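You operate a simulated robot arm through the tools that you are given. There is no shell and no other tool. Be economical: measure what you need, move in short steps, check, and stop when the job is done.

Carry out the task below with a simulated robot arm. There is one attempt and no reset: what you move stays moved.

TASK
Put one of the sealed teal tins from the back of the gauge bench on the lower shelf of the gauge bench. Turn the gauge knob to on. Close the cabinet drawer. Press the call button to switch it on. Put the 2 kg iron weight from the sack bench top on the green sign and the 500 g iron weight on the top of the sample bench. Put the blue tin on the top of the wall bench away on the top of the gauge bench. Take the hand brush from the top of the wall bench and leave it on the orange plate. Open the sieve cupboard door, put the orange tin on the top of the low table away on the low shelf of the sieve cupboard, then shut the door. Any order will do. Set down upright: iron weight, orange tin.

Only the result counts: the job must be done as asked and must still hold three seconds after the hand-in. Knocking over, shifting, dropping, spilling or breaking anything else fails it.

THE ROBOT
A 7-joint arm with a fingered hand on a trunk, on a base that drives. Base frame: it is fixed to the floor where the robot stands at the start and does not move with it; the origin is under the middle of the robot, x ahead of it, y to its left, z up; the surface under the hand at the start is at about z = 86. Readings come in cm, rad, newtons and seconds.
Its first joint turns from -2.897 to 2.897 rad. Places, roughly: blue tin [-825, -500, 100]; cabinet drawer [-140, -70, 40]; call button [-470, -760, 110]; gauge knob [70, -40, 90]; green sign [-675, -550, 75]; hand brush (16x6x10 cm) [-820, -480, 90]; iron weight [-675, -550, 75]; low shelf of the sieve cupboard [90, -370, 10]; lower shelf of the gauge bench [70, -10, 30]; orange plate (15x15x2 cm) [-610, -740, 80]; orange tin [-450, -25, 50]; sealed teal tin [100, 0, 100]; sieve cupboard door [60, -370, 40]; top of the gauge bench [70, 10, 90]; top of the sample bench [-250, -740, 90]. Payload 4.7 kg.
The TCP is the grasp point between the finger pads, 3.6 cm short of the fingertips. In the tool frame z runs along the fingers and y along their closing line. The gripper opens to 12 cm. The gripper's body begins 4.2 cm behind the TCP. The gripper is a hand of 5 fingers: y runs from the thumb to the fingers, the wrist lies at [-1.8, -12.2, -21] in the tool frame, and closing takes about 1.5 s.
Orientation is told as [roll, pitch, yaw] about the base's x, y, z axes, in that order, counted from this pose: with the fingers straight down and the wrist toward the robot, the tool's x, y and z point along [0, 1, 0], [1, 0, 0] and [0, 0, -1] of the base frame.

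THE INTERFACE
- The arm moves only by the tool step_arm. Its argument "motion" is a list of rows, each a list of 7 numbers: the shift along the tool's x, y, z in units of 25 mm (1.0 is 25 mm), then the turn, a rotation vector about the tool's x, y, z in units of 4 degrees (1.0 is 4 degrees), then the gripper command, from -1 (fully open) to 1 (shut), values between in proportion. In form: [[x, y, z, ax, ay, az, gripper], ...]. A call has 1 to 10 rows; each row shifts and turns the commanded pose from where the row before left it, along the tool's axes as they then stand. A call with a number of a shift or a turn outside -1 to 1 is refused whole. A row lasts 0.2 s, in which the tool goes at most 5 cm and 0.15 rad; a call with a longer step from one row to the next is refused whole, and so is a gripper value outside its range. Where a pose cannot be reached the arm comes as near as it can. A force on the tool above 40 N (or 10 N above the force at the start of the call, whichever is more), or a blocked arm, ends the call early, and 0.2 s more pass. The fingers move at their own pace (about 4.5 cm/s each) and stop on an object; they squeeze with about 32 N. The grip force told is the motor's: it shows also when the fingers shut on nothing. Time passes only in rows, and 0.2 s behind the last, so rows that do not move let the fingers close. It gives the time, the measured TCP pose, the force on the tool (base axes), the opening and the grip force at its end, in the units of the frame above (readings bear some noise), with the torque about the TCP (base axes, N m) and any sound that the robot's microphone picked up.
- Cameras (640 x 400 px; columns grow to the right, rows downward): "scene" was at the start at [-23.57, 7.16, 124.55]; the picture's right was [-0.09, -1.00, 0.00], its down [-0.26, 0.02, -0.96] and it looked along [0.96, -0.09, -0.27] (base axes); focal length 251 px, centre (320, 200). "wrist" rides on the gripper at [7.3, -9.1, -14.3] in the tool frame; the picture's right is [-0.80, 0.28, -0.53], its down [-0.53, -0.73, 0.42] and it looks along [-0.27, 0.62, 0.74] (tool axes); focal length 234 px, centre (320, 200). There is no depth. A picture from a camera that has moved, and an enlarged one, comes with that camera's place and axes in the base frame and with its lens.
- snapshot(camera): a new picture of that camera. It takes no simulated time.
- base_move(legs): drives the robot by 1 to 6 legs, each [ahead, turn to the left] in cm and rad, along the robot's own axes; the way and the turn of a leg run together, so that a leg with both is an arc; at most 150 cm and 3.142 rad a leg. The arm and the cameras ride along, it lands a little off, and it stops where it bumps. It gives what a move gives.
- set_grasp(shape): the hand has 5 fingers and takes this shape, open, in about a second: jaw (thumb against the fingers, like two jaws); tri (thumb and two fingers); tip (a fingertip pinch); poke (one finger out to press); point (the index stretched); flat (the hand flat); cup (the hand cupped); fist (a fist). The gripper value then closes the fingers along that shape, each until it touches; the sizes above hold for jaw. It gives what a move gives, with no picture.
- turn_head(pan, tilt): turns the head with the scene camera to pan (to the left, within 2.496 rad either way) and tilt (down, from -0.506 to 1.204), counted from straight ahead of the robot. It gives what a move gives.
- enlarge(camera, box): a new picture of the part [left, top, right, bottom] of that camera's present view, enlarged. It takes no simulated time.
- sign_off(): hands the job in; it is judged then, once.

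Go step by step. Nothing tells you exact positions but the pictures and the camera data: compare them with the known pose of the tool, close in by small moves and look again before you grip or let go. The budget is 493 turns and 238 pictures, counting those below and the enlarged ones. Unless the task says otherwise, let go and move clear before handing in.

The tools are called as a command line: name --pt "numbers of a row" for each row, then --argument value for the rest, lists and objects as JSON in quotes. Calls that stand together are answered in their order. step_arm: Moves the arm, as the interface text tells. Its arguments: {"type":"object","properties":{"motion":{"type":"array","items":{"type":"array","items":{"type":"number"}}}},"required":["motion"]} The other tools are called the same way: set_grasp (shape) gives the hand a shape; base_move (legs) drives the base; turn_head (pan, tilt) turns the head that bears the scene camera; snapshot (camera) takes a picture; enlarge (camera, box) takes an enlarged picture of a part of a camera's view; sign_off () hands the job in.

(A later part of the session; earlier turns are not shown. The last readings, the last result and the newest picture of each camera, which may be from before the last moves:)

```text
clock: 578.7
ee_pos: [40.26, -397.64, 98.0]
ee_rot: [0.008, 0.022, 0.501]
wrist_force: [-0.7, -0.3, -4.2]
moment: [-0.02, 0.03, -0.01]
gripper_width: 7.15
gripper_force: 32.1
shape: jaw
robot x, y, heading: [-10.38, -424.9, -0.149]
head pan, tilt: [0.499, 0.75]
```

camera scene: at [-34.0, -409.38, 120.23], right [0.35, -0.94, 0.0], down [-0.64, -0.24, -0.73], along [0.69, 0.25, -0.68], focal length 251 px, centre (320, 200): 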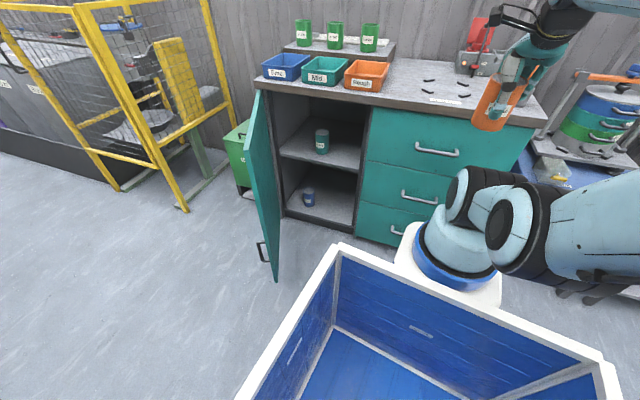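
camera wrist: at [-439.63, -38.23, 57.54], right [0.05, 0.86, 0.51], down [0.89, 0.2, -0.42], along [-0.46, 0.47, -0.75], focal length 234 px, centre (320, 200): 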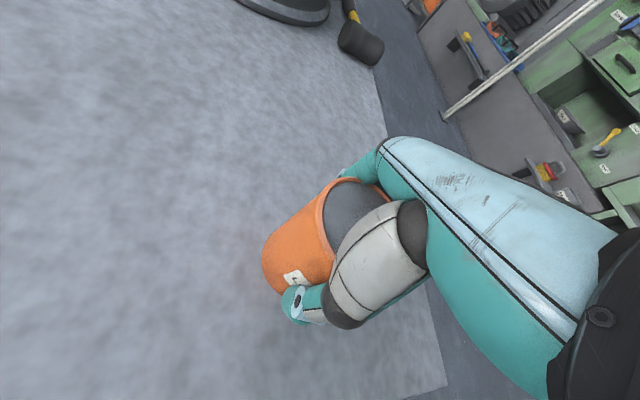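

step_arm --pt "0 0.55 1 0 0 0 1" --pt "0 0.55 1 0 0 0 1" --pt "0 0.55 1 0 0 0 1" --pt "0 0.55 1 0 0 0 1" --pt "0 0.55 1 0 0 0 1" --pt "0 0.55 1 0 0 0 1" --pt "0 0.55 1 0 0 0 1" --pt "0 0.55 1 0 0 0 1" --pt "0 0.5 1 0 0 0 1" --pt "0 0 1 0 0 0 1"

step_arm --pt "0 0 1 0 0 0 1" --pt "0 0 1 0 0 0 1" --pt "0 0 1 0 0 0 1" --pt "0 0 1 0 0 0 1" --pt "0 0 1 0 0 0 1" --pt "0 0 1 0 0 0 1" --pt "0 0 1 0 0 0 1" --pt "0 0 1 0 0 0 1" --pt "0 0 1 0 0 0 1" --pt "0 0 1 0 0 0 1"

step_arm --pt "0 0 1 0 0 0 1" --pt "0 0 1 0 0 0 1" --pt "0 0 1 0 0 0 1" --pt "0 0 1 0 0 0 1" --pt "0 0 1 0 0 0 1" --pt "0 0 1 0 0 0 1"

snapshot --camera "wrist"

snapshot --camera "scene"

```text
clock: 580.9
ee_pos: [50.35, -391.67, 72.81]
ee_rot: [0.008, 0.021, 0.505]
wrist_force: [-0.4, 0.0, -2.9]
moment: [-0.01, 0.01, -0.03]
gripper_width: 7.12
gripper_force: 31.8
shape: jaw
robot x, y, heading: [-10.31, -424.75, -0.144]
head pan, tilt: [0.499, 0.75]
```

```text
clock: 583.1
ee_pos: [49.8, -391.7, 47.78]
ee_rot: [0.009, 0.022, 0.506]
wrist_force: [-0.4, 0.2, -3.4]
moment: [-0.02, 0.03, 0.0]
gripper_width: 7.11
gripper_force: 31.8
shape: jaw
robot x, y, heading: [-10.52, -424.71, -0.144]
head pan, tilt: [0.499, 0.75]
```

```text
clock: 584.5
ee_pos: [49.49, -391.77, 32.76]
ee_rot: [0.001, 0.022, 0.503]
wrist_force: [1.0, -0.3, -4.1]
moment: [-0.03, 0.03, 0.0]
gripper_width: 7.12
gripper_force: 31.7
shape: jaw
robot x, y, heading: [-10.31, -424.96, -0.144]
head pan, tilt: [0.499, 0.75]
```

```text
71 pictures are left
camera wrist: at [38.3, -389.56, 47.2], right [0.64, -0.56, 0.52], down [-0.39, -0.82, -0.41], along [0.66, 0.06, -0.75], focal length 234 px, centre (320, 200)
```

wrist: 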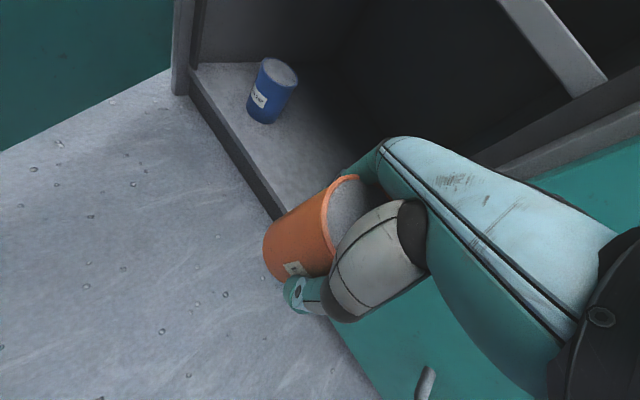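

```text
70 pictures are left
camera scene: at [-33.99, -409.35, 120.23], right [0.35, -0.94, 0.0], down [-0.64, -0.24, -0.73], along [0.69, 0.25, -0.68], focal length 251 px, centre (320, 200)
```

scene: 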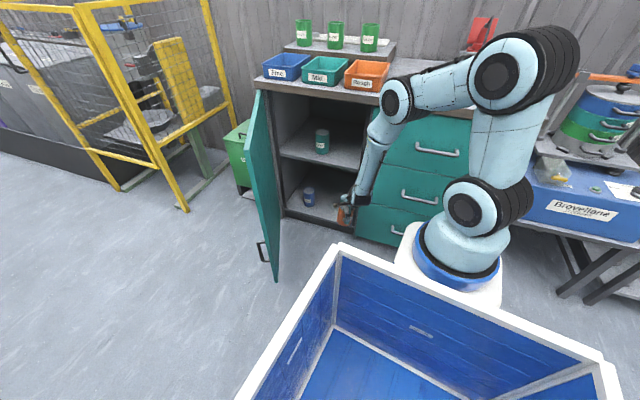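

step_arm --pt "0 0 0.8 0 0 0 1" --pt "0 0 0.8 0 0 0 1" --pt "0 0 0.6 0 0 0 1" --pt "0.05 0.8 0 0 0 0 1" --pt "0.05 0.8 0 0 0 0 1" --pt "0.05 0.8 0 0 0 0 1" --pt "0.05 0.8 0 0 0 0 1"

snapshot --camera "wrist"

```text
clock: 586.1
ee_pos: [56.63, -386.49, 27.37]
ee_rot: [0.008, 0.022, 0.504]
wrist_force: [0.0, -0.9, -3.8]
moment: [0.0, 0.07, 0.0]
gripper_width: 7.12
gripper_force: 32.2
shape: jaw
out of reach, approached as far as the arm can: row 1, 2, 3
robot x, y, heading: [-10.12, -425.07, -0.144]
head pan, tilt: [0.499, 0.75]
```

```text
69 pictures are left
camera wrist: at [45.39, -384.47, 41.84], right [0.64, -0.57, 0.51], down [-0.39, -0.82, -0.41], along [0.65, 0.06, -0.75], focal length 234 px, centre (320, 200)
```

wrist: 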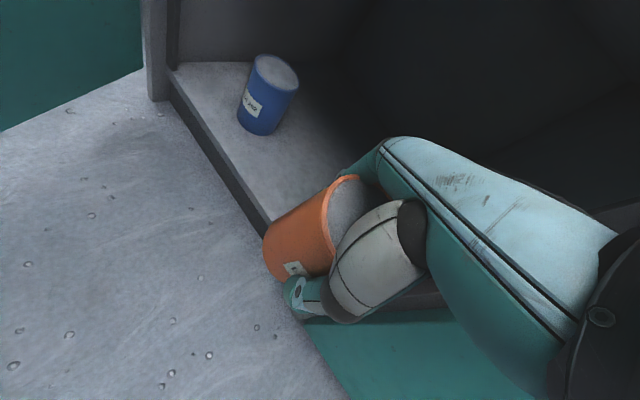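

step_arm --pt "0.08 0.94 0 0 0 0 1" --pt "0.08 0.94 0 0 0 0 1" --pt "0.08 0.94 0 0 0 0 1" --pt "0.08 0.94 0 0 0 0 1"

snapshot --camera "wrist"

```text
clock: 587.1
ee_pos: [64.38, -381.23, 27.1]
ee_rot: [0.007, 0.024, 0.505]
wrist_force: [-1.4, 0.2, -4.4]
moment: [0.0, 0.03, -0.01]
gripper_width: 7.13
gripper_force: 31.5
shape: jaw
robot x, y, heading: [-10.47, -425.06, -0.148]
head pan, tilt: [0.499, 0.75]
```

```text
68 pictures are left
camera wrist: at [53.15, -379.23, 41.53], right [0.65, -0.57, 0.51], down [-0.39, -0.82, -0.41], along [0.65, 0.06, -0.75], focal length 234 px, centre (320, 200)
```

wrist: 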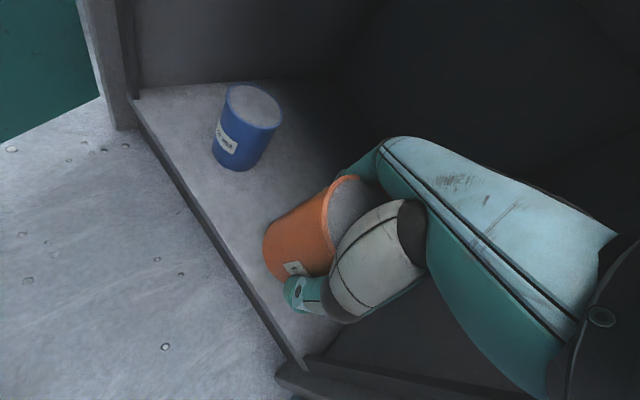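

step_arm --pt "0 0.8 0 0 0 0 1" --pt "0 0.6 0 0 0 0 1" --pt "0 0 0.5 0 0 0 1" --pt "0 0 0.4 0 0 0 1"

step_arm --pt "0 0 0.25 0 0 0 1" --pt "0 0 0.25 0 0 0 1"

```text
clock: 588.1
ee_pos: [67.38, -379.62, 24.87]
ee_rot: [0.008, 0.022, 0.504]
wrist_force: [1.1, 1.2, -3.1]
moment: [-0.04, 0.06, 0.02]
gripper_width: 7.11
gripper_force: 32.1
shape: jaw
robot x, y, heading: [-10.3, -424.73, -0.144]
head pan, tilt: [0.499, 0.75]
```

```text
clock: 588.7
ee_pos: [67.4, -379.66, 23.56]
ee_rot: [0.008, 0.023, 0.502]
wrist_force: [-0.5, 0.0, -4.6]
moment: [-0.02, 0.02, 0.0]
gripper_width: 7.13
gripper_force: 31.8
shape: jaw
robot x, y, heading: [-10.11, -424.84, -0.142]
head pan, tilt: [0.499, 0.75]
```

step_arm --pt "0 0 0.2 0 0 0 1" --pt "0 0 0.2 0 0 0 1"

step_arm --pt "0 0 0.2 0 0 0 1"

step_arm --pt "0 0 0.2 0 0 0 1"

step_arm --pt "0 0 0.2 0 0 0 1"

```text
clock: 589.3
ee_pos: [67.27, -379.52, 22.54]
ee_rot: [0.008, 0.022, 0.504]
wrist_force: [-0.1, 0.7, -3.5]
moment: [-0.02, -0.01, 0.03]
gripper_width: 7.12
gripper_force: 32.3
shape: jaw
robot x, y, heading: [-10.65, -425.18, -0.146]
head pan, tilt: [0.499, 0.75]
```

```text
clock: 589.7
ee_pos: [67.26, -379.55, 22.03]
ee_rot: [0.007, 0.023, 0.503]
wrist_force: [1.1, 0.1, -3.4]
moment: [0.04, 0.05, -0.05]
gripper_width: 7.13
gripper_force: 31.8
shape: jaw
robot x, y, heading: [-10.28, -425.08, -0.148]
head pan, tilt: [0.499, 0.75]
```

```text
clock: 590.1
ee_pos: [67.34, -379.67, 21.5]
ee_rot: [0.008, 0.023, 0.502]
wrist_force: [1.1, 0.9, -3.3]
moment: [-0.01, 0.07, 0.0]
gripper_width: 7.18
gripper_force: 32.0
shape: jaw
robot x, y, heading: [-10.79, -424.95, -0.145]
head pan, tilt: [0.499, 0.75]
```

```text
clock: 590.5
ee_pos: [67.25, -379.63, 21.09]
ee_rot: [0.008, 0.024, 0.501]
wrist_force: [0.2, 0.2, -4.8]
moment: [0.01, 0.05, 0.04]
gripper_width: 7.16
gripper_force: 32.1
shape: jaw
robot x, y, heading: [-10.51, -424.83, -0.144]
head pan, tilt: [0.499, 0.75]
```

step_arm --pt "0 0 0.2 0 0 0 1"

step_arm --pt "0 0 0.2 0 0 0 1"

step_arm --pt "0 0 0.2 0 0 0 1"

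enlarge --camera "wrist" --box '[80, 120, 400, 340]'

```text
clock: 590.9
ee_pos: [67.25, -379.77, 20.53]
ee_rot: [0.009, 0.023, 0.502]
wrist_force: [-0.3, -0.5, -3.8]
moment: [0.03, 0.07, 0.02]
gripper_width: 7.12
gripper_force: 32.1
shape: jaw
robot x, y, heading: [-10.39, -425.07, -0.14]
head pan, tilt: [0.499, 0.75]
```

```text
clock: 591.3
ee_pos: [67.29, -379.77, 20.01]
ee_rot: [0.007, 0.021, 0.504]
wrist_force: [-0.2, 0.8, -4.0]
moment: [-0.02, 0.01, 0.01]
gripper_width: 7.14
gripper_force: 31.8
shape: jaw
robot x, y, heading: [-10.15, -425.07, -0.147]
head pan, tilt: [0.499, 0.75]
```

```text
clock: 591.7
ee_pos: [67.33, -379.54, 19.58]
ee_rot: [0.006, 0.022, 0.505]
wrist_force: [-0.7, 0.3, -3.4]
moment: [-0.04, 0.0, 0.02]
gripper_width: 7.15
gripper_force: 32.3
shape: jaw
robot x, y, heading: [-10.9, -425.22, -0.148]
head pan, tilt: [0.499, 0.75]
```

```text
1.82 times, centred on (240, 230) of wrist
camera zoom: at [56.07, -377.52, 34.1], right [0.64, -0.57, 0.51], down [-0.39, -0.82, -0.41], along [0.66, 0.06, -0.75], focal length 426 px, centre (466, 146)
```

zoom: 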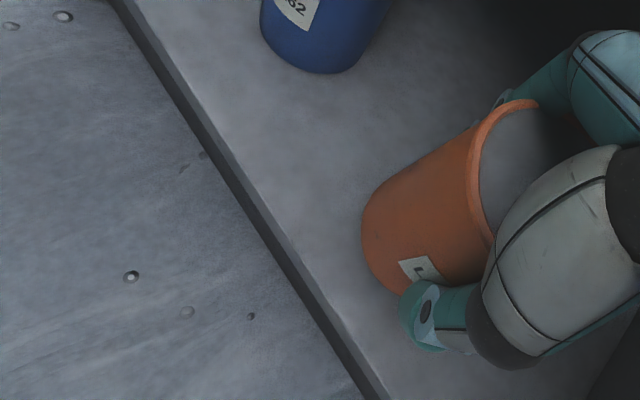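

step_arm --pt "0 0 0.2 0 0 0 1"

step_arm --pt "0 0 0.2 0 0 0 1"

step_arm --pt "0 0 0.2 0 0 0 1"

step_arm --pt "0 0 0.2 0 0 0 1"

```text
clock: 592.1
ee_pos: [67.2, -379.73, 19.09]
ee_rot: [0.006, 0.022, 0.505]
wrist_force: [0.7, 0.9, -3.8]
moment: [-0.02, 0.05, 0.0]
gripper_width: 7.15
gripper_force: 32.1
shape: jaw
robot x, y, heading: [-10.25, -424.85, -0.142]
head pan, tilt: [0.499, 0.75]
```

```text
clock: 592.5
ee_pos: [67.19, -379.73, 18.57]
ee_rot: [0.006, 0.023, 0.506]
wrist_force: [-0.9, -0.1, -3.8]
moment: [0.02, 0.01, 0.0]
gripper_width: 7.11
gripper_force: 31.8
shape: jaw
robot x, y, heading: [-10.7, -424.82, -0.15]
head pan, tilt: [0.499, 0.75]
```

```text
clock: 592.9
ee_pos: [67.19, -379.7, 17.97]
ee_rot: [0.007, 0.023, 0.502]
wrist_force: [0.1, 0.5, -4.0]
moment: [-0.04, 0.02, -0.02]
gripper_width: 7.15
gripper_force: 32.0
shape: jaw
robot x, y, heading: [-10.81, -424.7, -0.145]
head pan, tilt: [0.499, 0.75]
```

```text
clock: 593.3
ee_pos: [67.16, -379.59, 17.65]
ee_rot: [0.008, 0.023, 0.504]
wrist_force: [-0.3, 0.5, -4.0]
moment: [0.01, 0.03, -0.02]
gripper_width: 7.12
gripper_force: 32.0
shape: jaw
robot x, y, heading: [-10.33, -425.12, -0.145]
head pan, tilt: [0.499, 0.75]
```

step_arm --pt "0 0 0.2 0 0 0 1"

step_arm --pt "0 0 0.2 0 0 0 1"

step_arm --pt "0 0 0.2 0 0 0 1"

enlarge --camera "wrist" --box '[80, 120, 400, 340]'

```text
clock: 593.7
ee_pos: [67.09, -379.68, 17.09]
ee_rot: [0.005, 0.021, 0.504]
wrist_force: [0.3, -0.2, -4.2]
moment: [-0.03, 0.02, 0.01]
gripper_width: 7.13
gripper_force: 31.7
shape: jaw
robot x, y, heading: [-10.93, -424.62, -0.143]
head pan, tilt: [0.499, 0.75]
```

```text
clock: 594.1
ee_pos: [67.15, -379.61, 16.53]
ee_rot: [0.007, 0.024, 0.506]
wrist_force: [-0.6, 0.2, -3.6]
moment: [-0.05, 0.02, 0.0]
gripper_width: 7.14
gripper_force: 31.8
shape: jaw
robot x, y, heading: [-10.39, -425.1, -0.144]
head pan, tilt: [0.499, 0.75]
```

```text
clock: 594.5
ee_pos: [67.33, -379.51, 16.21]
ee_rot: [0.008, 0.02, 0.504]
wrist_force: [-4.5, -1.3, 15.3]
moment: [-0.51, 0.49, -0.07]
gripper_width: 7.2
gripper_force: 31.9
shape: jaw
robot x, y, heading: [-10.45, -424.85, -0.147]
head pan, tilt: [0.499, 0.75]
```

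```text
1.82 times, centred on (240, 230) of wrist
camera zoom: at [56.08, -377.43, 30.76], right [0.64, -0.57, 0.51], down [-0.39, -0.82, -0.42], along [0.66, 0.07, -0.75], focal length 426 px, centre (466, 146)
```

zoom: 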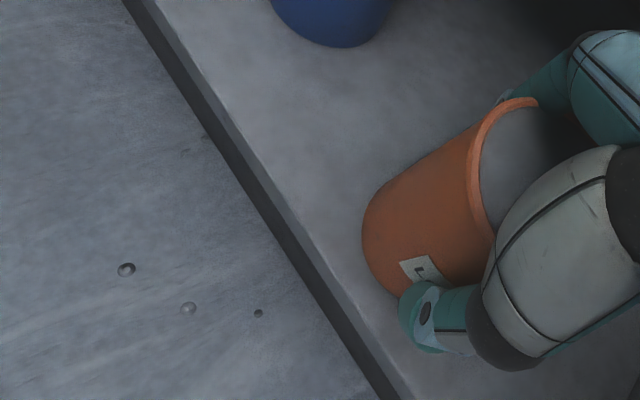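

Contact: tin stands on the low shelf. Release, lift clear and withdraw.

step_arm --pt "0 0 0 0 0 0 -0.6" --pt "0 0 0 0 0 0 -0.9" --pt "0 0 0 0 0 0 -0.9" --pt "0 0 0 0 0 0 -0.9" --pt "0 0 0 0 0 0 -0.9" --pt "0 0 -0.5 0 0 0 -0.9" --pt "0 0 -0.8 0 0 0 -0.9" --pt "0 0 -0.8 0 0 0 -0.9" --pt "0 0 -0.8 0 0 0 -0.9" --pt "0 0 -0.8 0 0 0 -0.9"

snapshot --camera "wrist"

```text
clock: 596.7
ee_pos: [67.4, -379.65, 25.34]
ee_rot: [0.007, 0.023, 0.503]
wrist_force: [-0.8, 0.3, -0.4]
moment: [0.03, -0.05, 0.01]
gripper_width: 11.39
gripper_force: 0.0
shape: jaw
robot x, y, heading: [-10.38, -424.78, -0.144]
head pan, tilt: [0.499, 0.75]
```

```text
65 pictures are left
camera wrist: at [56.21, -377.55, 39.84], right [0.65, -0.57, 0.51], down [-0.39, -0.82, -0.41], along [0.65, 0.06, -0.75], focal length 234 px, centre (320, 200)
```

wrist: 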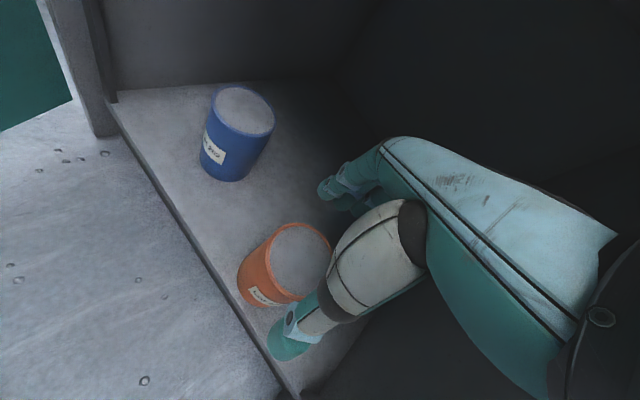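

step_arm --pt "0 -0.4 -0.5 0 0 0 -1" --pt "0 -0.8 -0.2 0 0 0 -1" --pt "0 -0.9 0 0 0 0 -1" --pt "0 -0.9 0 0 0 0 -1" --pt "0 -0.9 0 0 0 0 -1" --pt "0 -0.9 0 0 0 0 -1" --pt "0 -0.9 0 0 0 0 -1" --pt "0 -0.9 0 0 0 0 -1" --pt "0 -0.5 -0.5 0 0 0 -1"

step_arm --pt "0 -0.2 -1 0 0 0 -1" --pt "0 -0.2 -1 0 0 0 -1" --pt "0 -0.2 -1 0 0 0 -1" --pt "0 -0.2 -1 0 0 0 -1" --pt "0 -0.2 -1 0 0 0 -1" --pt "0 -0.2 -1 0 0 0 -1" --pt "0 -0.2 -1 0 0 0 -1" --pt "0 -0.2 -1 0 0 0 -1" --pt "0 -0.2 -1 0 0 0 -1" --pt "0 -0.2 -1 0 0 0 -1"

snapshot --camera "scene"

```text
clock: 598.2
ee_pos: [63.02, -379.3, 23.22]
ee_rot: [0.01, 0.003, 0.499]
wrist_force: [2.2, -2.6, 17.9]
moment: [0.31, -1.29, -0.19]
gripper_width: 11.99
gripper_force: 0.0
shape: jaw
out of reach, approached as far as the arm can: row 2, 3, 4, 5, 6, 7
robot x, y, heading: [-10.29, -425.17, -0.148]
head pan, tilt: [0.499, 0.75]
stopped in row 7: the force on the tool passed its limit at 45 N (the readings are from after the stop); the commanded pose is now the measured one
```

```text
clock: 599.8
ee_pos: [58.97, -381.71, 38.68]
ee_rot: [0.007, 0.032, 0.504]
wrist_force: [-1.8, 0.8, -2.9]
moment: [0.05, -0.07, -0.03]
gripper_width: 11.99
gripper_force: 0.1
shape: jaw
robot x, y, heading: [-10.58, -424.67, -0.14]
head pan, tilt: [0.499, 0.75]
stopped in row 7: the force on the tool passed its limit at 47 N (the readings are from after the stop); the commanded pose is now the measured one
```

```text
64 pictures are left
camera scene: at [-34.02, -409.37, 120.22], right [0.35, -0.94, 0.0], down [-0.64, -0.24, -0.73], along [0.69, 0.25, -0.68], focal length 251 px, centre (320, 200)
```

scene: 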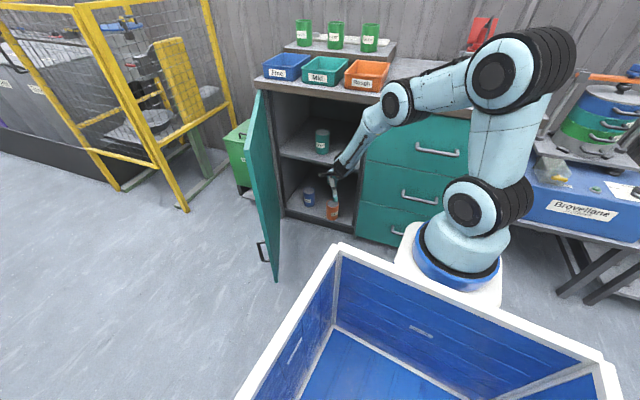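

step_arm --pt "0 -0.8 0.1 0 0 0 -1" --pt "0 -0.8 0 0 0 0 -1" --pt "0 -0.8 0 0 0 0 -1" --pt "0 -0.8 0 0 0 0 -1" --pt "0 -0.6 0 0 0 0 -1"

enlarge --camera "scene" --box '[240, 100, 400, 260]'

```text
clock: 601.0
ee_pos: [50.76, -386.31, 38.72]
ee_rot: [0.009, 0.029, 0.501]
wrist_force: [0.3, 1.0, -0.5]
moment: [0.0, -0.01, -0.02]
gripper_width: 11.99
gripper_force: 0.0
shape: jaw
robot x, y, heading: [-10.71, -425.18, -0.142]
head pan, tilt: [0.499, 0.75]
```

```text
2.50 times, centred on (320, 180) of scene
camera zoom: at [-34.01, -409.37, 120.22], right [0.35, -0.94, 0.0], down [-0.64, -0.24, -0.73], along [0.69, 0.25, -0.68], focal length 628 px, centre (320, 250)
```

zoom: 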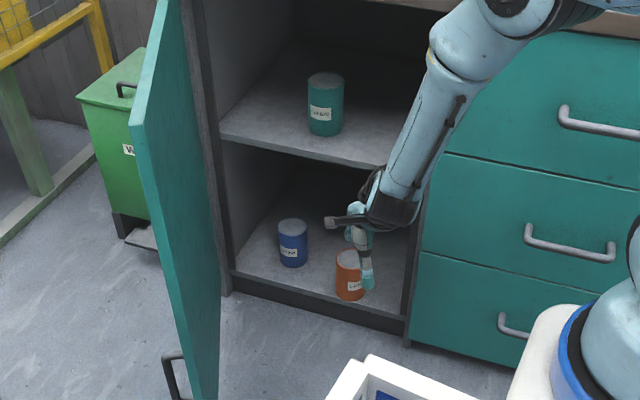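

step_arm --pt "0 -0.8 -0.4 0 0 0 -1" --pt "0 -0.8 -0.6 0 0 0 -1" --pt "0 -0.8 -0.8 0 0 0 -1" --pt "0 -0.8 -0.8 0 0 0 -1" --pt "0 -0.4 -1 0 0 0 -1" --pt "0 -0.2 -1 0 0 0 -1" --pt "0 0 -1 0 0 0 -1" --pt "0 0 -1 0 0 0 -1" --pt "0 0 -1 0 0 0 -1" --pt "0 0 -1 0 0 0 -1"

step_arm --pt "0 0 -1 0 0 0 -1" --pt "0 0 -1 0 0 0 -1" --pt "0 0 -1 0 0 0 -1" --pt "0 0 -1 0 0 0 -1" --pt "0 0 -1 0 0 0 -1" --pt "0 0 -1 0 0 0 -1" --pt "0 0 -1 0 0 0 -1" --pt "0 0 -1 0 0 0 -1"

```text
clock: 603.2
ee_pos: [42.96, -390.79, 60.51]
ee_rot: [0.008, 0.027, 0.505]
wrist_force: [-0.3, -0.2, 0.0]
moment: [0.02, 0.01, 0.02]
gripper_width: 11.98
gripper_force: 0.0
shape: jaw
robot x, y, heading: [-10.57, -424.64, -0.141]
head pan, tilt: [0.499, 0.75]
```

```text
clock: 605.0
ee_pos: [43.53, -390.66, 80.39]
ee_rot: [0.01, 0.03, 0.505]
wrist_force: [0.2, -0.4, -0.2]
moment: [-0.02, -0.02, 0.01]
gripper_width: 11.98
gripper_force: 0.0
shape: jaw
robot x, y, heading: [-10.51, -424.96, -0.143]
head pan, tilt: [0.499, 0.75]
```

Tin placed. Now close the door: I'll straddle its top edge (z≈80) near the free end with the open hand and draw it round, then push it shut from outside.

step_arm --pt "0 0 -0.9 0 0 -1 -1" --pt "0 0 -0.9 0 0 -1 -1" --pt "0 0 -0.9 0 0 -1 -1" --pt "0 0 -0.9 0 0 -1 -1" --pt "0 0 -0.9 0 0 -1 -1" --pt "0 0 -0.9 0 0 -1 -1" --pt "0 0 -0.9 0 0 -1 -1" --pt "0 0 -0.9 0 0 -1 -1" --pt "0 0 -0.9 0 0 -1 -1"

step_arm --pt "0 0 0 0 0 -1 -1" --pt "0 0 0 0 0 -1 -1" --pt "0 0 0 0 0 -1 -1" --pt "0 0 0 0 0 -1 -1" --pt "0 0 0 0 0 -1 -1" --pt "0 0 0 0 0 -1 -1" --pt "0 0 0 0 0 -1 -1" --pt "0 0 0 0 0 -1 -1" --pt "0 0 0 0 0 -1 -1"

step_arm --pt "0.54 1 0 0 0 0 -1" --pt "0.54 1 0 0 0 0 -1" --pt "0.54 1 0 0 0 0 -1" --pt "0.54 1 0 0 0 0 -1" --pt "0.54 1 0 0 0 0 -1" --pt "0.54 1 0 0 0 0 -1" --pt "0.54 1 0 0 0 0 -1" --pt "0.54 1 0 0 0 0 -1" --pt "0.54 1 0 0 0 0 -1" --pt "0.54 1 0 0 0 0 -1"

snapshot --camera "wrist"

snapshot --camera "scene"

```text
clock: 607.0
ee_pos: [44.07, -390.48, 100.64]
ee_rot: [0.022, 0.019, 1.135]
wrist_force: [-0.4, 1.7, 0.3]
moment: [0.01, 0.01, 0.01]
gripper_width: 11.96
gripper_force: 0.1
shape: jaw
robot x, y, heading: [-10.19, -425.13, -0.151]
head pan, tilt: [0.499, 0.75]
```

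```text
clock: 609.0
ee_pos: [44.07, -390.48, 100.77]
ee_rot: [0.029, 0.001, 1.764]
wrist_force: [0.0, -0.6, -0.1]
moment: [0.01, 0.0, -0.01]
gripper_width: 11.98
gripper_force: 0.1
shape: jaw
robot x, y, heading: [-10.64, -424.72, -0.147]
head pan, tilt: [0.499, 0.75]
```

```text
clock: 611.2
ee_pos: [26.22, -368.5, 101.11]
ee_rot: [0.027, 0.0, 1.762]
wrist_force: [0.5, -0.2, 0.1]
moment: [-0.01, -0.01, 0.03]
gripper_width: 11.99
gripper_force: 0.0
shape: jaw
robot x, y, heading: [-10.2, -425.13, -0.144]
head pan, tilt: [0.499, 0.75]
```

```text
62 pictures are left
camera wrist: at [21.07, -378.69, 115.48], right [0.75, 0.43, 0.5], down [0.65, -0.62, -0.44], along [0.12, 0.66, -0.74], focal length 234 px, centre (320, 200)
```

wrist: 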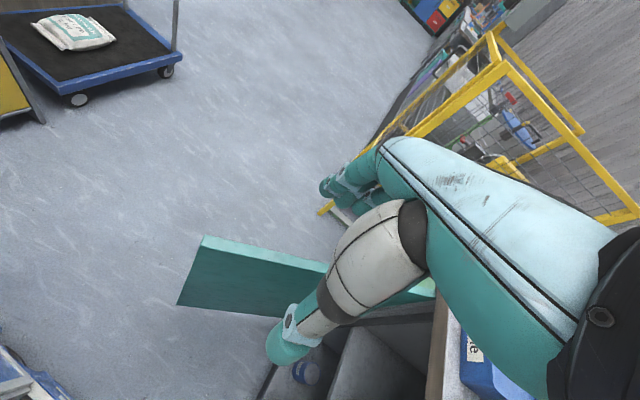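

```text
61 pictures are left
camera scene: at [-34.01, -409.37, 120.23], right [0.35, -0.94, 0.0], down [-0.64, -0.24, -0.73], along [0.69, 0.25, -0.68], focal length 251 px, centre (320, 200)
```

scene: 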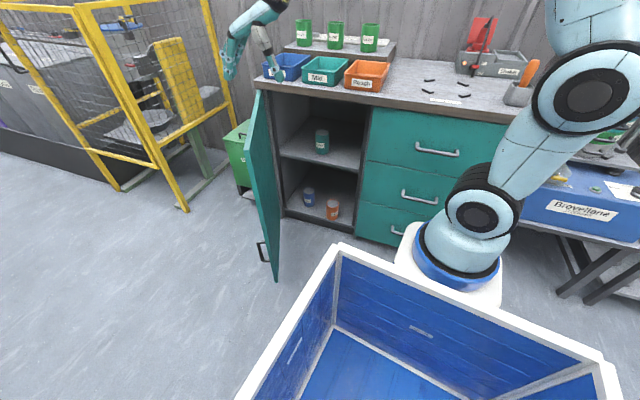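

step_arm --pt "0.1 0.8 0 0 0 0 -1" --pt "0.1 0.8 0 0 0 0 -1" --pt "0.1 0.7 0 0 0 0 -1" --pt "0 0 1 0 0 0 -1" --pt "0 0 1 0 0 0 -1" --pt "0 0 1 0 0 0 -1" --pt "0 0 1 0 0 0 -1" --pt "0 0 1 0 0 0 -1" --pt "0 0 1 0 0 0 -1"

snapshot --camera "wrist"

```text
clock: 613.2
ee_pos: [23.82, -363.11, 86.04]
ee_rot: [0.028, -0.001, 1.761]
wrist_force: [-0.1, 0.5, -0.6]
moment: [0.04, -0.06, 0.03]
gripper_width: 11.98
gripper_force: 0.0
shape: jaw
robot x, y, heading: [-10.05, -424.85, -0.146]
head pan, tilt: [0.499, 0.75]
```

```text
60 pictures are left
camera wrist: at [18.83, -373.2, 100.5], right [0.75, 0.43, 0.5], down [0.65, -0.62, -0.44], along [0.12, 0.66, -0.75], focal length 234 px, centre (320, 200)
```

wrist: 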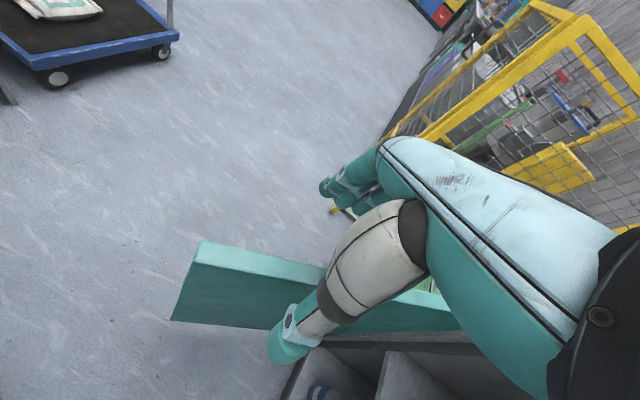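

step_arm --pt "0 0 1 0 0 0 -1" --pt "0 0 1 0 0 0 -1" --pt "0 0 1 0 0 0 -1" --pt "0 0 1 0 0 0 -1" --pt "0 0 0.9 0 0 0 -1"

step_arm --pt "-0.21 -0.9 0 0 0 -0.83 -1" --pt "-0.21 -0.9 0 0 0 -0.83 -1" --pt "-0.21 -0.9 0 0 0 -0.83 -1" --pt "-0.21 -0.9 0 0 0 -0.83 -1" --pt "-0.21 -0.9 0 0 0 -0.83 -1" --pt "-0.21 -0.9 0 0 0 -0.83 -1" --pt "-0.21 -0.9 0 0 0 -0.83 -1" --pt "-0.21 -0.9 0 0 0 -0.83 -1" --pt "-0.21 -0.9 0 0 0 -0.83 -1"

snapshot --camera "wrist"

```text
clock: 614.5
ee_pos: [23.54, -362.57, 75.18]
ee_rot: [0.02, -0.018, 1.764]
wrist_force: [-4.1, -1.0, 11.4]
moment: [0.43, -0.93, 0.02]
gripper_width: 12.02
gripper_force: 0.0
shape: jaw
robot x, y, heading: [-10.73, -424.98, -0.141]
head pan, tilt: [0.499, 0.75]
stopped in row 5: the force on the tool passed its limit at 47 N (the readings are from after the stop); the commanded pose is now the measured one
```

```text
clock: 615.9
ee_pos: [31.01, -374.18, 75.02]
ee_rot: [0.007, -0.027, 2.108]
wrist_force: [0.2, 0.6, 9.9]
moment: [0.34, -0.42, 0.01]
gripper_width: 12.0
gripper_force: 0.1
shape: jaw
robot x, y, heading: [-10.3, -424.52, -0.144]
head pan, tilt: [0.499, 0.75]
stopped in row 7: the force on the tool passed its limit at 41 N (the readings are from after the stop); the commanded pose is now the measured one
```

```text
59 pictures are left
camera wrist: at [29.75, -385.83, 89.19], right [0.56, 0.64, 0.53], down [0.82, -0.35, -0.45], along [-0.1, 0.68, -0.72], focal length 234 px, centre (320, 200)
```

wrist: 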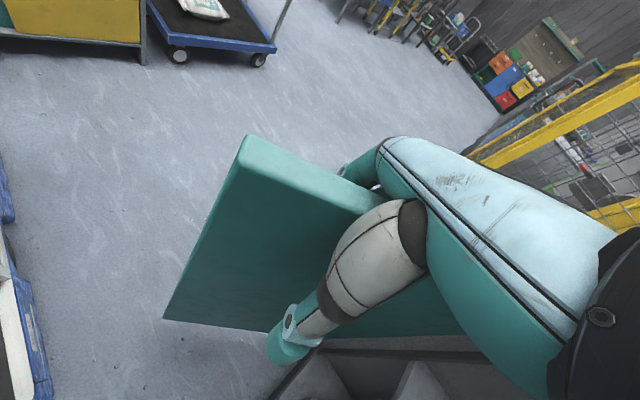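

The door follows. Lift slightly off its top edge and continue.

step_arm --pt "0 0 -0.5 0 0 0 -1" --pt "-0.21 -0.8 0 0 0 -0.83 -1" --pt "-0.21 -0.9 0 0 0 -0.83 -1" --pt "-0.21 -0.9 0 0 0 -0.83 -1" --pt "-0.21 -0.9 0 0 0 -0.83 -1" --pt "-0.21 -0.9 0 0 0 -0.83 -1" --pt "-0.21 -0.9 0 0 0 -0.83 -1" --pt "-0.21 -0.9 0 0 0 -0.83 -1"

snapshot --camera "scene"

```text
clock: 617.7
ee_pos: [43.94, -383.51, 75.78]
ee_rot: [-0.002, -0.025, 2.515]
wrist_force: [-0.1, -0.4, 0.2]
moment: [0.04, 0.07, 0.0]
gripper_width: 12.0
gripper_force: 0.1
shape: jaw
robot x, y, heading: [-10.54, -424.88, -0.148]
head pan, tilt: [0.499, 0.75]
```

```text
58 pictures are left
camera scene: at [-34.01, -409.37, 120.23], right [0.35, -0.94, 0.0], down [-0.64, -0.24, -0.73], along [0.69, 0.25, -0.68], focal length 251 px, centre (320, 200)
```

scene: 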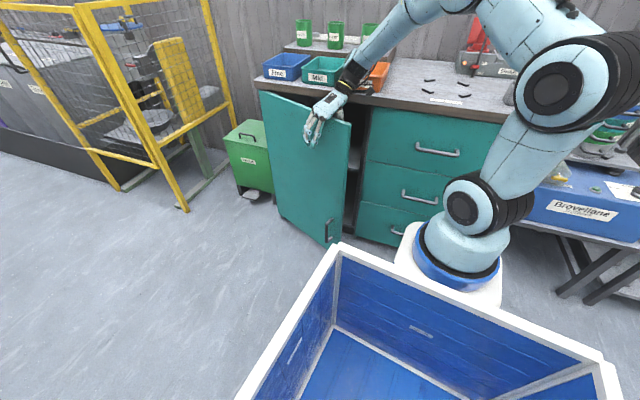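

step_arm --pt "0 0 -1 0 0 0 -1" --pt "0 0 -1 0 0 0 -1" --pt "0 0 -1 0 0 0 -1" --pt "0 0 -1 0 0 0 -1" --pt "0 0 -1 0 0 0 -1" --pt "0 0 -1 0 0 0 -1"

step_arm --pt "0.9 0.2 0 0 0 1 -1" --pt "0.9 0.2 0 0 0 1 -1" --pt "0.9 0 0 0 0 1 -1" --pt "0.9 0 0 0 0 1 -1" --pt "0.9 -0.2 0 0 0 1 -1" --pt "0.9 -0.2 0 0 0 1 -1" --pt "0.7 -0.4 0 0 0 1 -1" --pt "0.7 -0.4 0 0 0 1 -1" --pt "0.5 -0.5 0 0 0 1 -1" --pt "0.5 -0.5 0 0 0 1 -1"

step_arm --pt "0 0 0 0 0 1 -1" --pt "0 0 0 0 0 1 -1" --pt "0 0 0 0 0 1 -1" --pt "0 0 0 0 0 1 -1" --pt "0 0 0 0 0 1 -1" --pt "0 0 0 0 0 1 -1" --pt "0 0 0 0 0 1 -1" --pt "0 0 0 0 0 1 -1" --pt "0 0 0 0 0 1 -1" --pt "0 0 0 0 0 1 -1"

step_arm --pt "0 0 0 0 0 1 -1" --pt "0 0 0 0 0 1 -1" --pt "0 0 0 0 0 1 -1" --pt "0 0 0 0 0 1 -1" --pt "0 0 0 0 0 1 -1" --pt "0 0 0 0 0 1 -1" --pt "0 0 0 0 0 1 -1" --pt "0 0 0 0 0 1 -1" --pt "0 0 0 0 0 1 -1" --pt "0 0 0 0 0 1 -1"

set_grasp --shape "fist"

```text
clock: 619.1
ee_pos: [44.34, -383.67, 90.77]
ee_rot: [0.0, -0.025, 2.515]
wrist_force: [-0.5, 0.0, -0.3]
moment: [0.01, 0.02, -0.02]
gripper_width: 11.98
gripper_force: 0.1
shape: jaw
robot x, y, heading: [-10.21, -424.85, -0.147]
head pan, tilt: [0.499, 0.75]
```

```text
clock: 621.3
ee_pos: [30.65, -399.87, 90.78]
ee_rot: [0.016, -0.019, 1.815]
wrist_force: [0.0, 1.0, -0.3]
moment: [0.0, 0.02, 0.03]
gripper_width: 11.99
gripper_force: 0.0
shape: jaw
robot x, y, heading: [-10.67, -424.92, -0.144]
head pan, tilt: [0.499, 0.75]
```

```text
clock: 623.5
ee_pos: [30.72, -399.78, 90.99]
ee_rot: [0.024, -0.008, 1.115]
wrist_force: [0.2, 0.4, -0.4]
moment: [0.01, -0.04, 0.0]
gripper_width: 11.99
gripper_force: 0.1
shape: jaw
robot x, y, heading: [-10.58, -425.23, -0.146]
head pan, tilt: [0.499, 0.75]
```

```text
clock: 625.7
ee_pos: [30.77, -399.71, 90.85]
ee_rot: [0.023, 0.011, 0.418]
wrist_force: [-0.7, 0.3, -0.1]
moment: [0.01, 0.0, 0.01]
gripper_width: 11.99
gripper_force: 0.0
shape: jaw
robot x, y, heading: [-10.41, -424.66, -0.145]
head pan, tilt: [0.499, 0.75]
```

```text
clock: 626.6
ee_pos: [30.77, -399.88, 90.89]
ee_rot: [0.023, 0.014, 0.421]
wrist_force: [-0.3, 0.0, 0.2]
moment: [0.02, -0.01, -0.03]
gripper_width: 0.0
gripper_force: 0.0
shape: fist
robot x, y, heading: [-10.26, -424.63, -0.147]
head pan, tilt: [0.499, 0.75]
```

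step_arm --pt "0.3 0 1 0 0 0 0" --pt "0.3 0 1 0 0 0 0" --pt "0.3 0 1 0 0 0 0" --pt "0 0 1 0 0 0 0" --pt "0 0 1 0 0 0 0" --pt "0 0 1 0 0 0 0" --pt "0 0 1 0 0 0 0" --pt "0 0 1 0 0 0 0" --pt "0 0 1 0 0 0 0" --pt "0 0 1 0 0 0 0"

step_arm --pt "0 0.1 1 0 0 0 0" --pt "0 0.1 1 0 0 0 0" --pt "0 0.1 1 0 0 0 0" --pt "0 0.1 0.6 0 0 0 0"

snapshot --camera "wrist"

```text
clock: 628.8
ee_pos: [29.29, -397.42, 65.94]
ee_rot: [0.024, 0.012, 0.42]
wrist_force: [-1.1, 0.5, -0.8]
moment: [0.01, 0.0, 0.03]
gripper_width: 0.0
gripper_force: 0.0
shape: fist
robot x, y, heading: [-10.33, -425.02, -0.145]
head pan, tilt: [0.499, 0.75]
```

```text
clock: 629.8
ee_pos: [30.13, -396.98, 56.85]
ee_rot: [0.022, 0.011, 0.421]
wrist_force: [0.3, 0.5, -0.2]
moment: [-0.01, -0.04, -0.03]
gripper_width: 0.0
gripper_force: 0.0
shape: fist
robot x, y, heading: [-10.3, -424.93, -0.149]
head pan, tilt: [0.499, 0.75]
```

```text
57 pictures are left
camera wrist: at [19.04, -394.06, 71.35], right [0.59, -0.63, 0.5], down [-0.46, -0.78, -0.43], along [0.66, 0.02, -0.75], focal length 234 px, centre (320, 200)
```

wrist: 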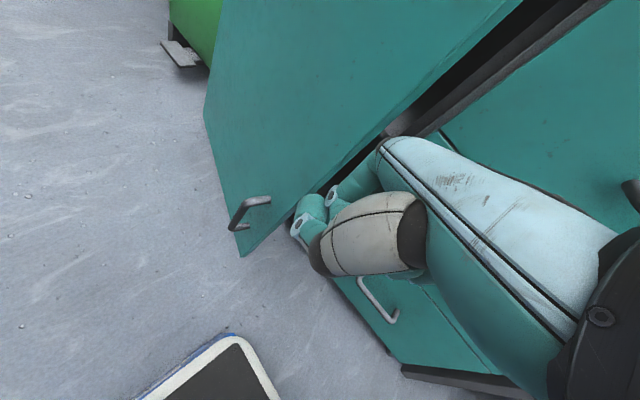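

step_arm --pt "1 0 0 0 0 0 0" --pt "1 0 0 0 0 0 0" --pt "1 0 0 0 0 0 0" --pt "1 0 0 0 0 0 0" --pt "-0.3 0.9 0.1 0 0 0 0" --pt "-0.3 0.9 0.1 0 0 0 0" --pt "-0.3 0.9 0.1 0 0 0 0" --pt "-0.3 0.9 0 0 0 0 0" --pt "-0.3 0.9 0 0 0 0 0" --pt "-0.3 0.9 0 0 0 0 0"

step_arm --pt "-0.41 0.91 0 0 0 0 0" --pt "-0.41 0.91 0 0 0 0 0" --pt "-0.41 0.91 0 0 0 0 0" --pt "-0.41 0.91 0 0 0 0 0" --pt "-0.2 0.45 0 0 0 0 0" --pt "-0.2 0.45 0 0 0 0 0" --pt "-0.2 0.45 0 0 0 0 0"

snapshot --camera "scene"

```text
clock: 632.0
ee_pos: [40.16, -386.37, 56.13]
ee_rot: [0.023, 0.012, 0.42]
wrist_force: [0.3, -0.4, -0.6]
moment: [0.0, 0.0, 0.02]
gripper_width: 0.02
gripper_force: 0.1
shape: fist
robot x, y, heading: [-10.73, -425.16, -0.145]
head pan, tilt: [0.499, 0.75]
```

```text
clock: 633.6
ee_pos: [53.55, -386.3, 55.82]
ee_rot: [0.02, 0.014, 0.421]
wrist_force: [-13.1, -3.6, 3.1]
moment: [0.23, -1.13, -0.48]
gripper_width: 0.0
gripper_force: 0.1
shape: fist
robot x, y, heading: [-10.36, -424.71, -0.147]
head pan, tilt: [0.499, 0.75]
```

```text
56 pictures are left
camera scene: at [-34.07, -409.4, 120.22], right [0.35, -0.94, 0.0], down [-0.64, -0.24, -0.73], along [0.69, 0.25, -0.68], focal length 251 px, centre (320, 200)
```

scene: 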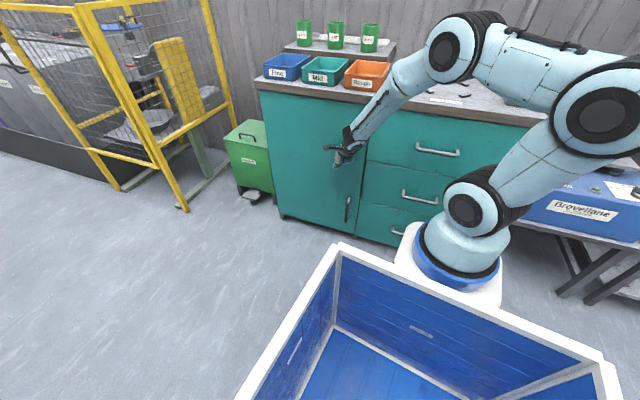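

step_arm --pt "-0.2 0.45 0 0 0 0 0" --pt "-0.2 0.45 0 0 0 0 0"

enlarge --camera "scene" --box '[250, 80, 410, 240]'

```text
clock: 633.9
ee_pos: [53.64, -386.27, 55.52]
ee_rot: [0.023, 0.017, 0.427]
wrist_force: [-9.0, -0.1, -1.1]
moment: [-0.03, -0.63, -0.14]
gripper_width: 0.01
gripper_force: 0.1
shape: fist
robot x, y, heading: [-10.47, -424.94, -0.146]
head pan, tilt: [0.499, 0.75]
stopped in row 1: the force on the tool passed its limit at 66 N (the readings are from after the stop); the commanded pose is now the measured one
```

```text
2.50 times, centred on (330, 160) of scene
camera zoom: at [-34.08, -409.4, 120.22], right [0.35, -0.94, 0.0], down [-0.64, -0.24, -0.73], along [0.69, 0.25, -0.68], focal length 628 px, centre (295, 300)
```

zoom: 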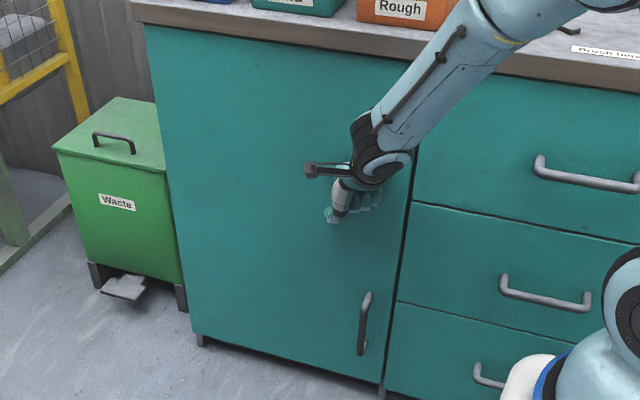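

Door shut firmly. Retreat, tuck the arm and head south then west.

step_arm --pt "0.3 -0.9 -0.2 0 0 0 0" --pt "0.3 -0.9 -0.2 0 0 0 0" --pt "0.3 -0.9 -0.4 0 0 0 0" --pt "0.2 -0.9 -0.6 0 0 0 0" --pt "0 -0.6 -1 0 0 0 0" --pt "0 -0.3 -1 0 0 0 0" --pt "0 0 -1 0 0 0 0" --pt "0 0 -1 0 0 0 0" --pt "-0.5 0 -1 0 0 0 0" --pt "-0.5 0 -1 0 0 0 0"

step_arm --pt "-1 0.3 -0.8 0 0 1 0" --pt "-1 0.3 -0.8 0 0 1 0" --pt "-1 0.3 -0.8 0 0 1 0" --pt "-1 0.3 -0.6 0 0 1 0" --pt "-1 0.3 -0.6 0 0 1 0" --pt "-1 0.3 0 0 0 1 0" --pt "-1 0.3 0 0 0 1 0" --pt "-1 0.3 0 0 0 1 0"

base_move --legs '[[0, -1.425], [110, 0], [85, 0], [0, -1.571]]'

turn_head --pan 0 --tilt 0.3

snapshot --camera "scene"

```text
clock: 636.1
ee_pos: [43.75, -391.01, 74.33]
ee_rot: [0.024, 0.017, 0.425]
wrist_force: [-0.7, 0.5, -0.2]
moment: [0.0, 0.0, 0.02]
gripper_width: 0.0
gripper_force: 0.1
shape: fist
robot x, y, heading: [-10.66, -425.03, -0.146]
head pan, tilt: [0.499, 0.75]
```

```text
clock: 637.9
ee_pos: [53.55, -409.41, 82.74]
ee_rot: [0.01, 0.025, -0.133]
wrist_force: [0.0, 0.1, 0.2]
moment: [-0.01, 0.01, -0.03]
gripper_width: 0.0
gripper_force: 0.0
shape: fist
robot x, y, heading: [-10.53, -424.88, -0.147]
head pan, tilt: [0.499, 0.75]
```

```text
clock: 639.3
ee_pos: [54.83, -420.76, 82.81]
ee_rot: [0.01, 0.026, -0.309]
wrist_force: [-24.2, -3.3, 9.3]
moment: [0.12, -1.09, -0.05]
gripper_width: 11.39
gripper_force: 0.0
shape: fist
robot x, y, heading: [-10.3, -425.33, -0.316]
head pan, tilt: [0.499, 0.75]
stopped in leg 1: the force on the tool passed its limit at 50 N (the readings are from after the stop); the commanded pose is now the measured one
```

```text
clock: 640.2
ee_pos: [54.93, -420.7, 82.9]
ee_rot: [0.01, 0.025, -0.306]
wrist_force: [-37.1, -1.9, 14.4]
moment: [0.1, -1.63, 0.02]
gripper_width: 11.4
gripper_force: 0.1
shape: fist
robot x, y, heading: [-10.3, -424.9, -0.314]
head pan, tilt: [0.0, 0.3]
```

```text
54 pictures are left
camera scene: at [-30.53, -409.98, 124.23], right [-0.31, -0.95, 0.0], down [-0.28, 0.09, -0.96], along [0.91, -0.3, -0.3], focal length 251 px, centre (320, 200)
```

scene: 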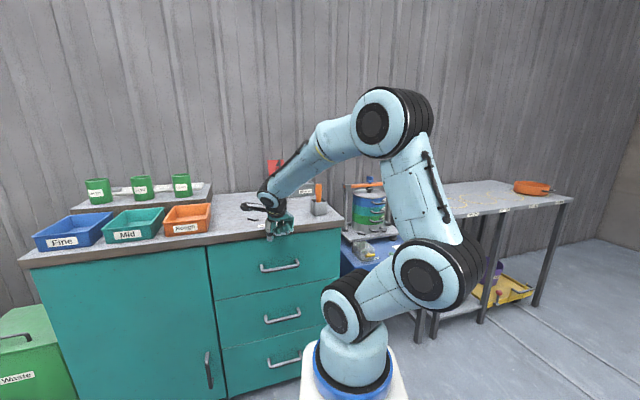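

step_arm --pt "0 -0.8 0 0 0 0 0" --pt "0 -0.8 -0.4 0 0 0 0" --pt "0 -0.9 -0.8 0 0 0 0" --pt "0 -0.9 -0.8 0 0 0 0" --pt "0 -0.9 -0.8 0 0 0 0" --pt "0 -0.9 -0.8 0 0 0 0" --pt "0 -0.5 -0.8 0 0 0 0" --pt "0 0 -0.8 0 0 0 0"

base_move --legs '[[0, -1.26], [110, 0], [85, 0], [0, -1.571]]'

snapshot --camera "scene"

```text
clock: 642.0
ee_pos: [41.65, -416.69, 96.21]
ee_rot: [0.01, 0.027, -0.308]
wrist_force: [0.0, -0.4, -1.0]
moment: [0.02, -0.01, -0.03]
gripper_width: 11.41
gripper_force: 0.1
shape: fist
robot x, y, heading: [-10.48, -424.83, -0.319]
head pan, tilt: [0.0, 0.3]
```

```text
clock: 658.8
ee_pos: [-60.0, -644.22, 96.22]
ee_rot: [0.011, 0.027, -3.139]
wrist_force: [-0.2, 0.1, 0.3]
moment: [-0.03, -0.01, 0.01]
gripper_width: 11.43
gripper_force: 0.1
shape: fist
robot x, y, heading: [-13.1, -620.55, 3.138]
head pan, tilt: [0.0, 0.3]
```

```text
53 pictures are left
camera scene: at [10.81, -628.57, 124.26], right [0.0, 1.0, 0.0], down [0.3, 0.0, -0.96], along [-0.96, 0.0, -0.3], focal length 251 px, centre (320, 200)
```

scene: 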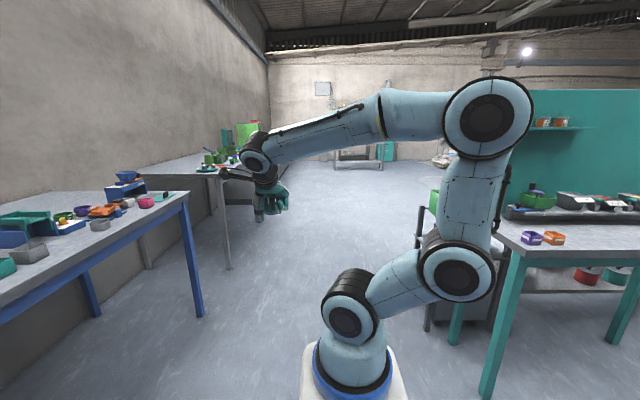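

base_move --legs '[[150, 0], [130, 0]]'

turn_head --pan 0.5 --tilt 0.35

snapshot --camera "scene"

```text
clock: 672.4
ee_pos: [-341.33, -640.99, 96.15]
ee_rot: [0.01, 0.03, 3.134]
wrist_force: [-0.5, 0.5, 0.3]
moment: [0.03, -0.02, 0.02]
gripper_width: 11.43
gripper_force: 0.1
shape: fist
robot x, y, heading: [-294.08, -617.66, 3.125]
head pan, tilt: [0.0, 0.3]
```

```text
clock: 673.3
ee_pos: [-341.3, -640.92, 96.2]
ee_rot: [0.011, 0.03, 3.131]
wrist_force: [0.1, -0.4, -0.6]
moment: [0.01, 0.0, 0.01]
gripper_width: 11.43
gripper_force: 0.0
shape: fist
robot x, y, heading: [-293.94, -618.07, 3.126]
head pan, tilt: [0.499, 0.351]
```

```text
52 pictures are left
camera scene: at [-269.25, -630.63, 123.79], right [-0.46, 0.89, 0.0], down [0.3, 0.16, -0.94], along [-0.83, -0.44, -0.34], focal length 251 px, centre (320, 200)
```

scene: 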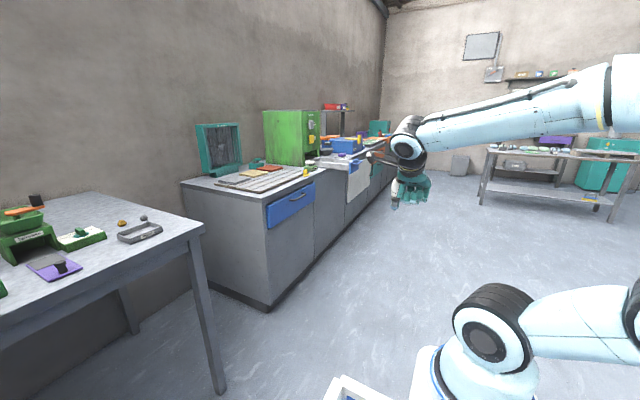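

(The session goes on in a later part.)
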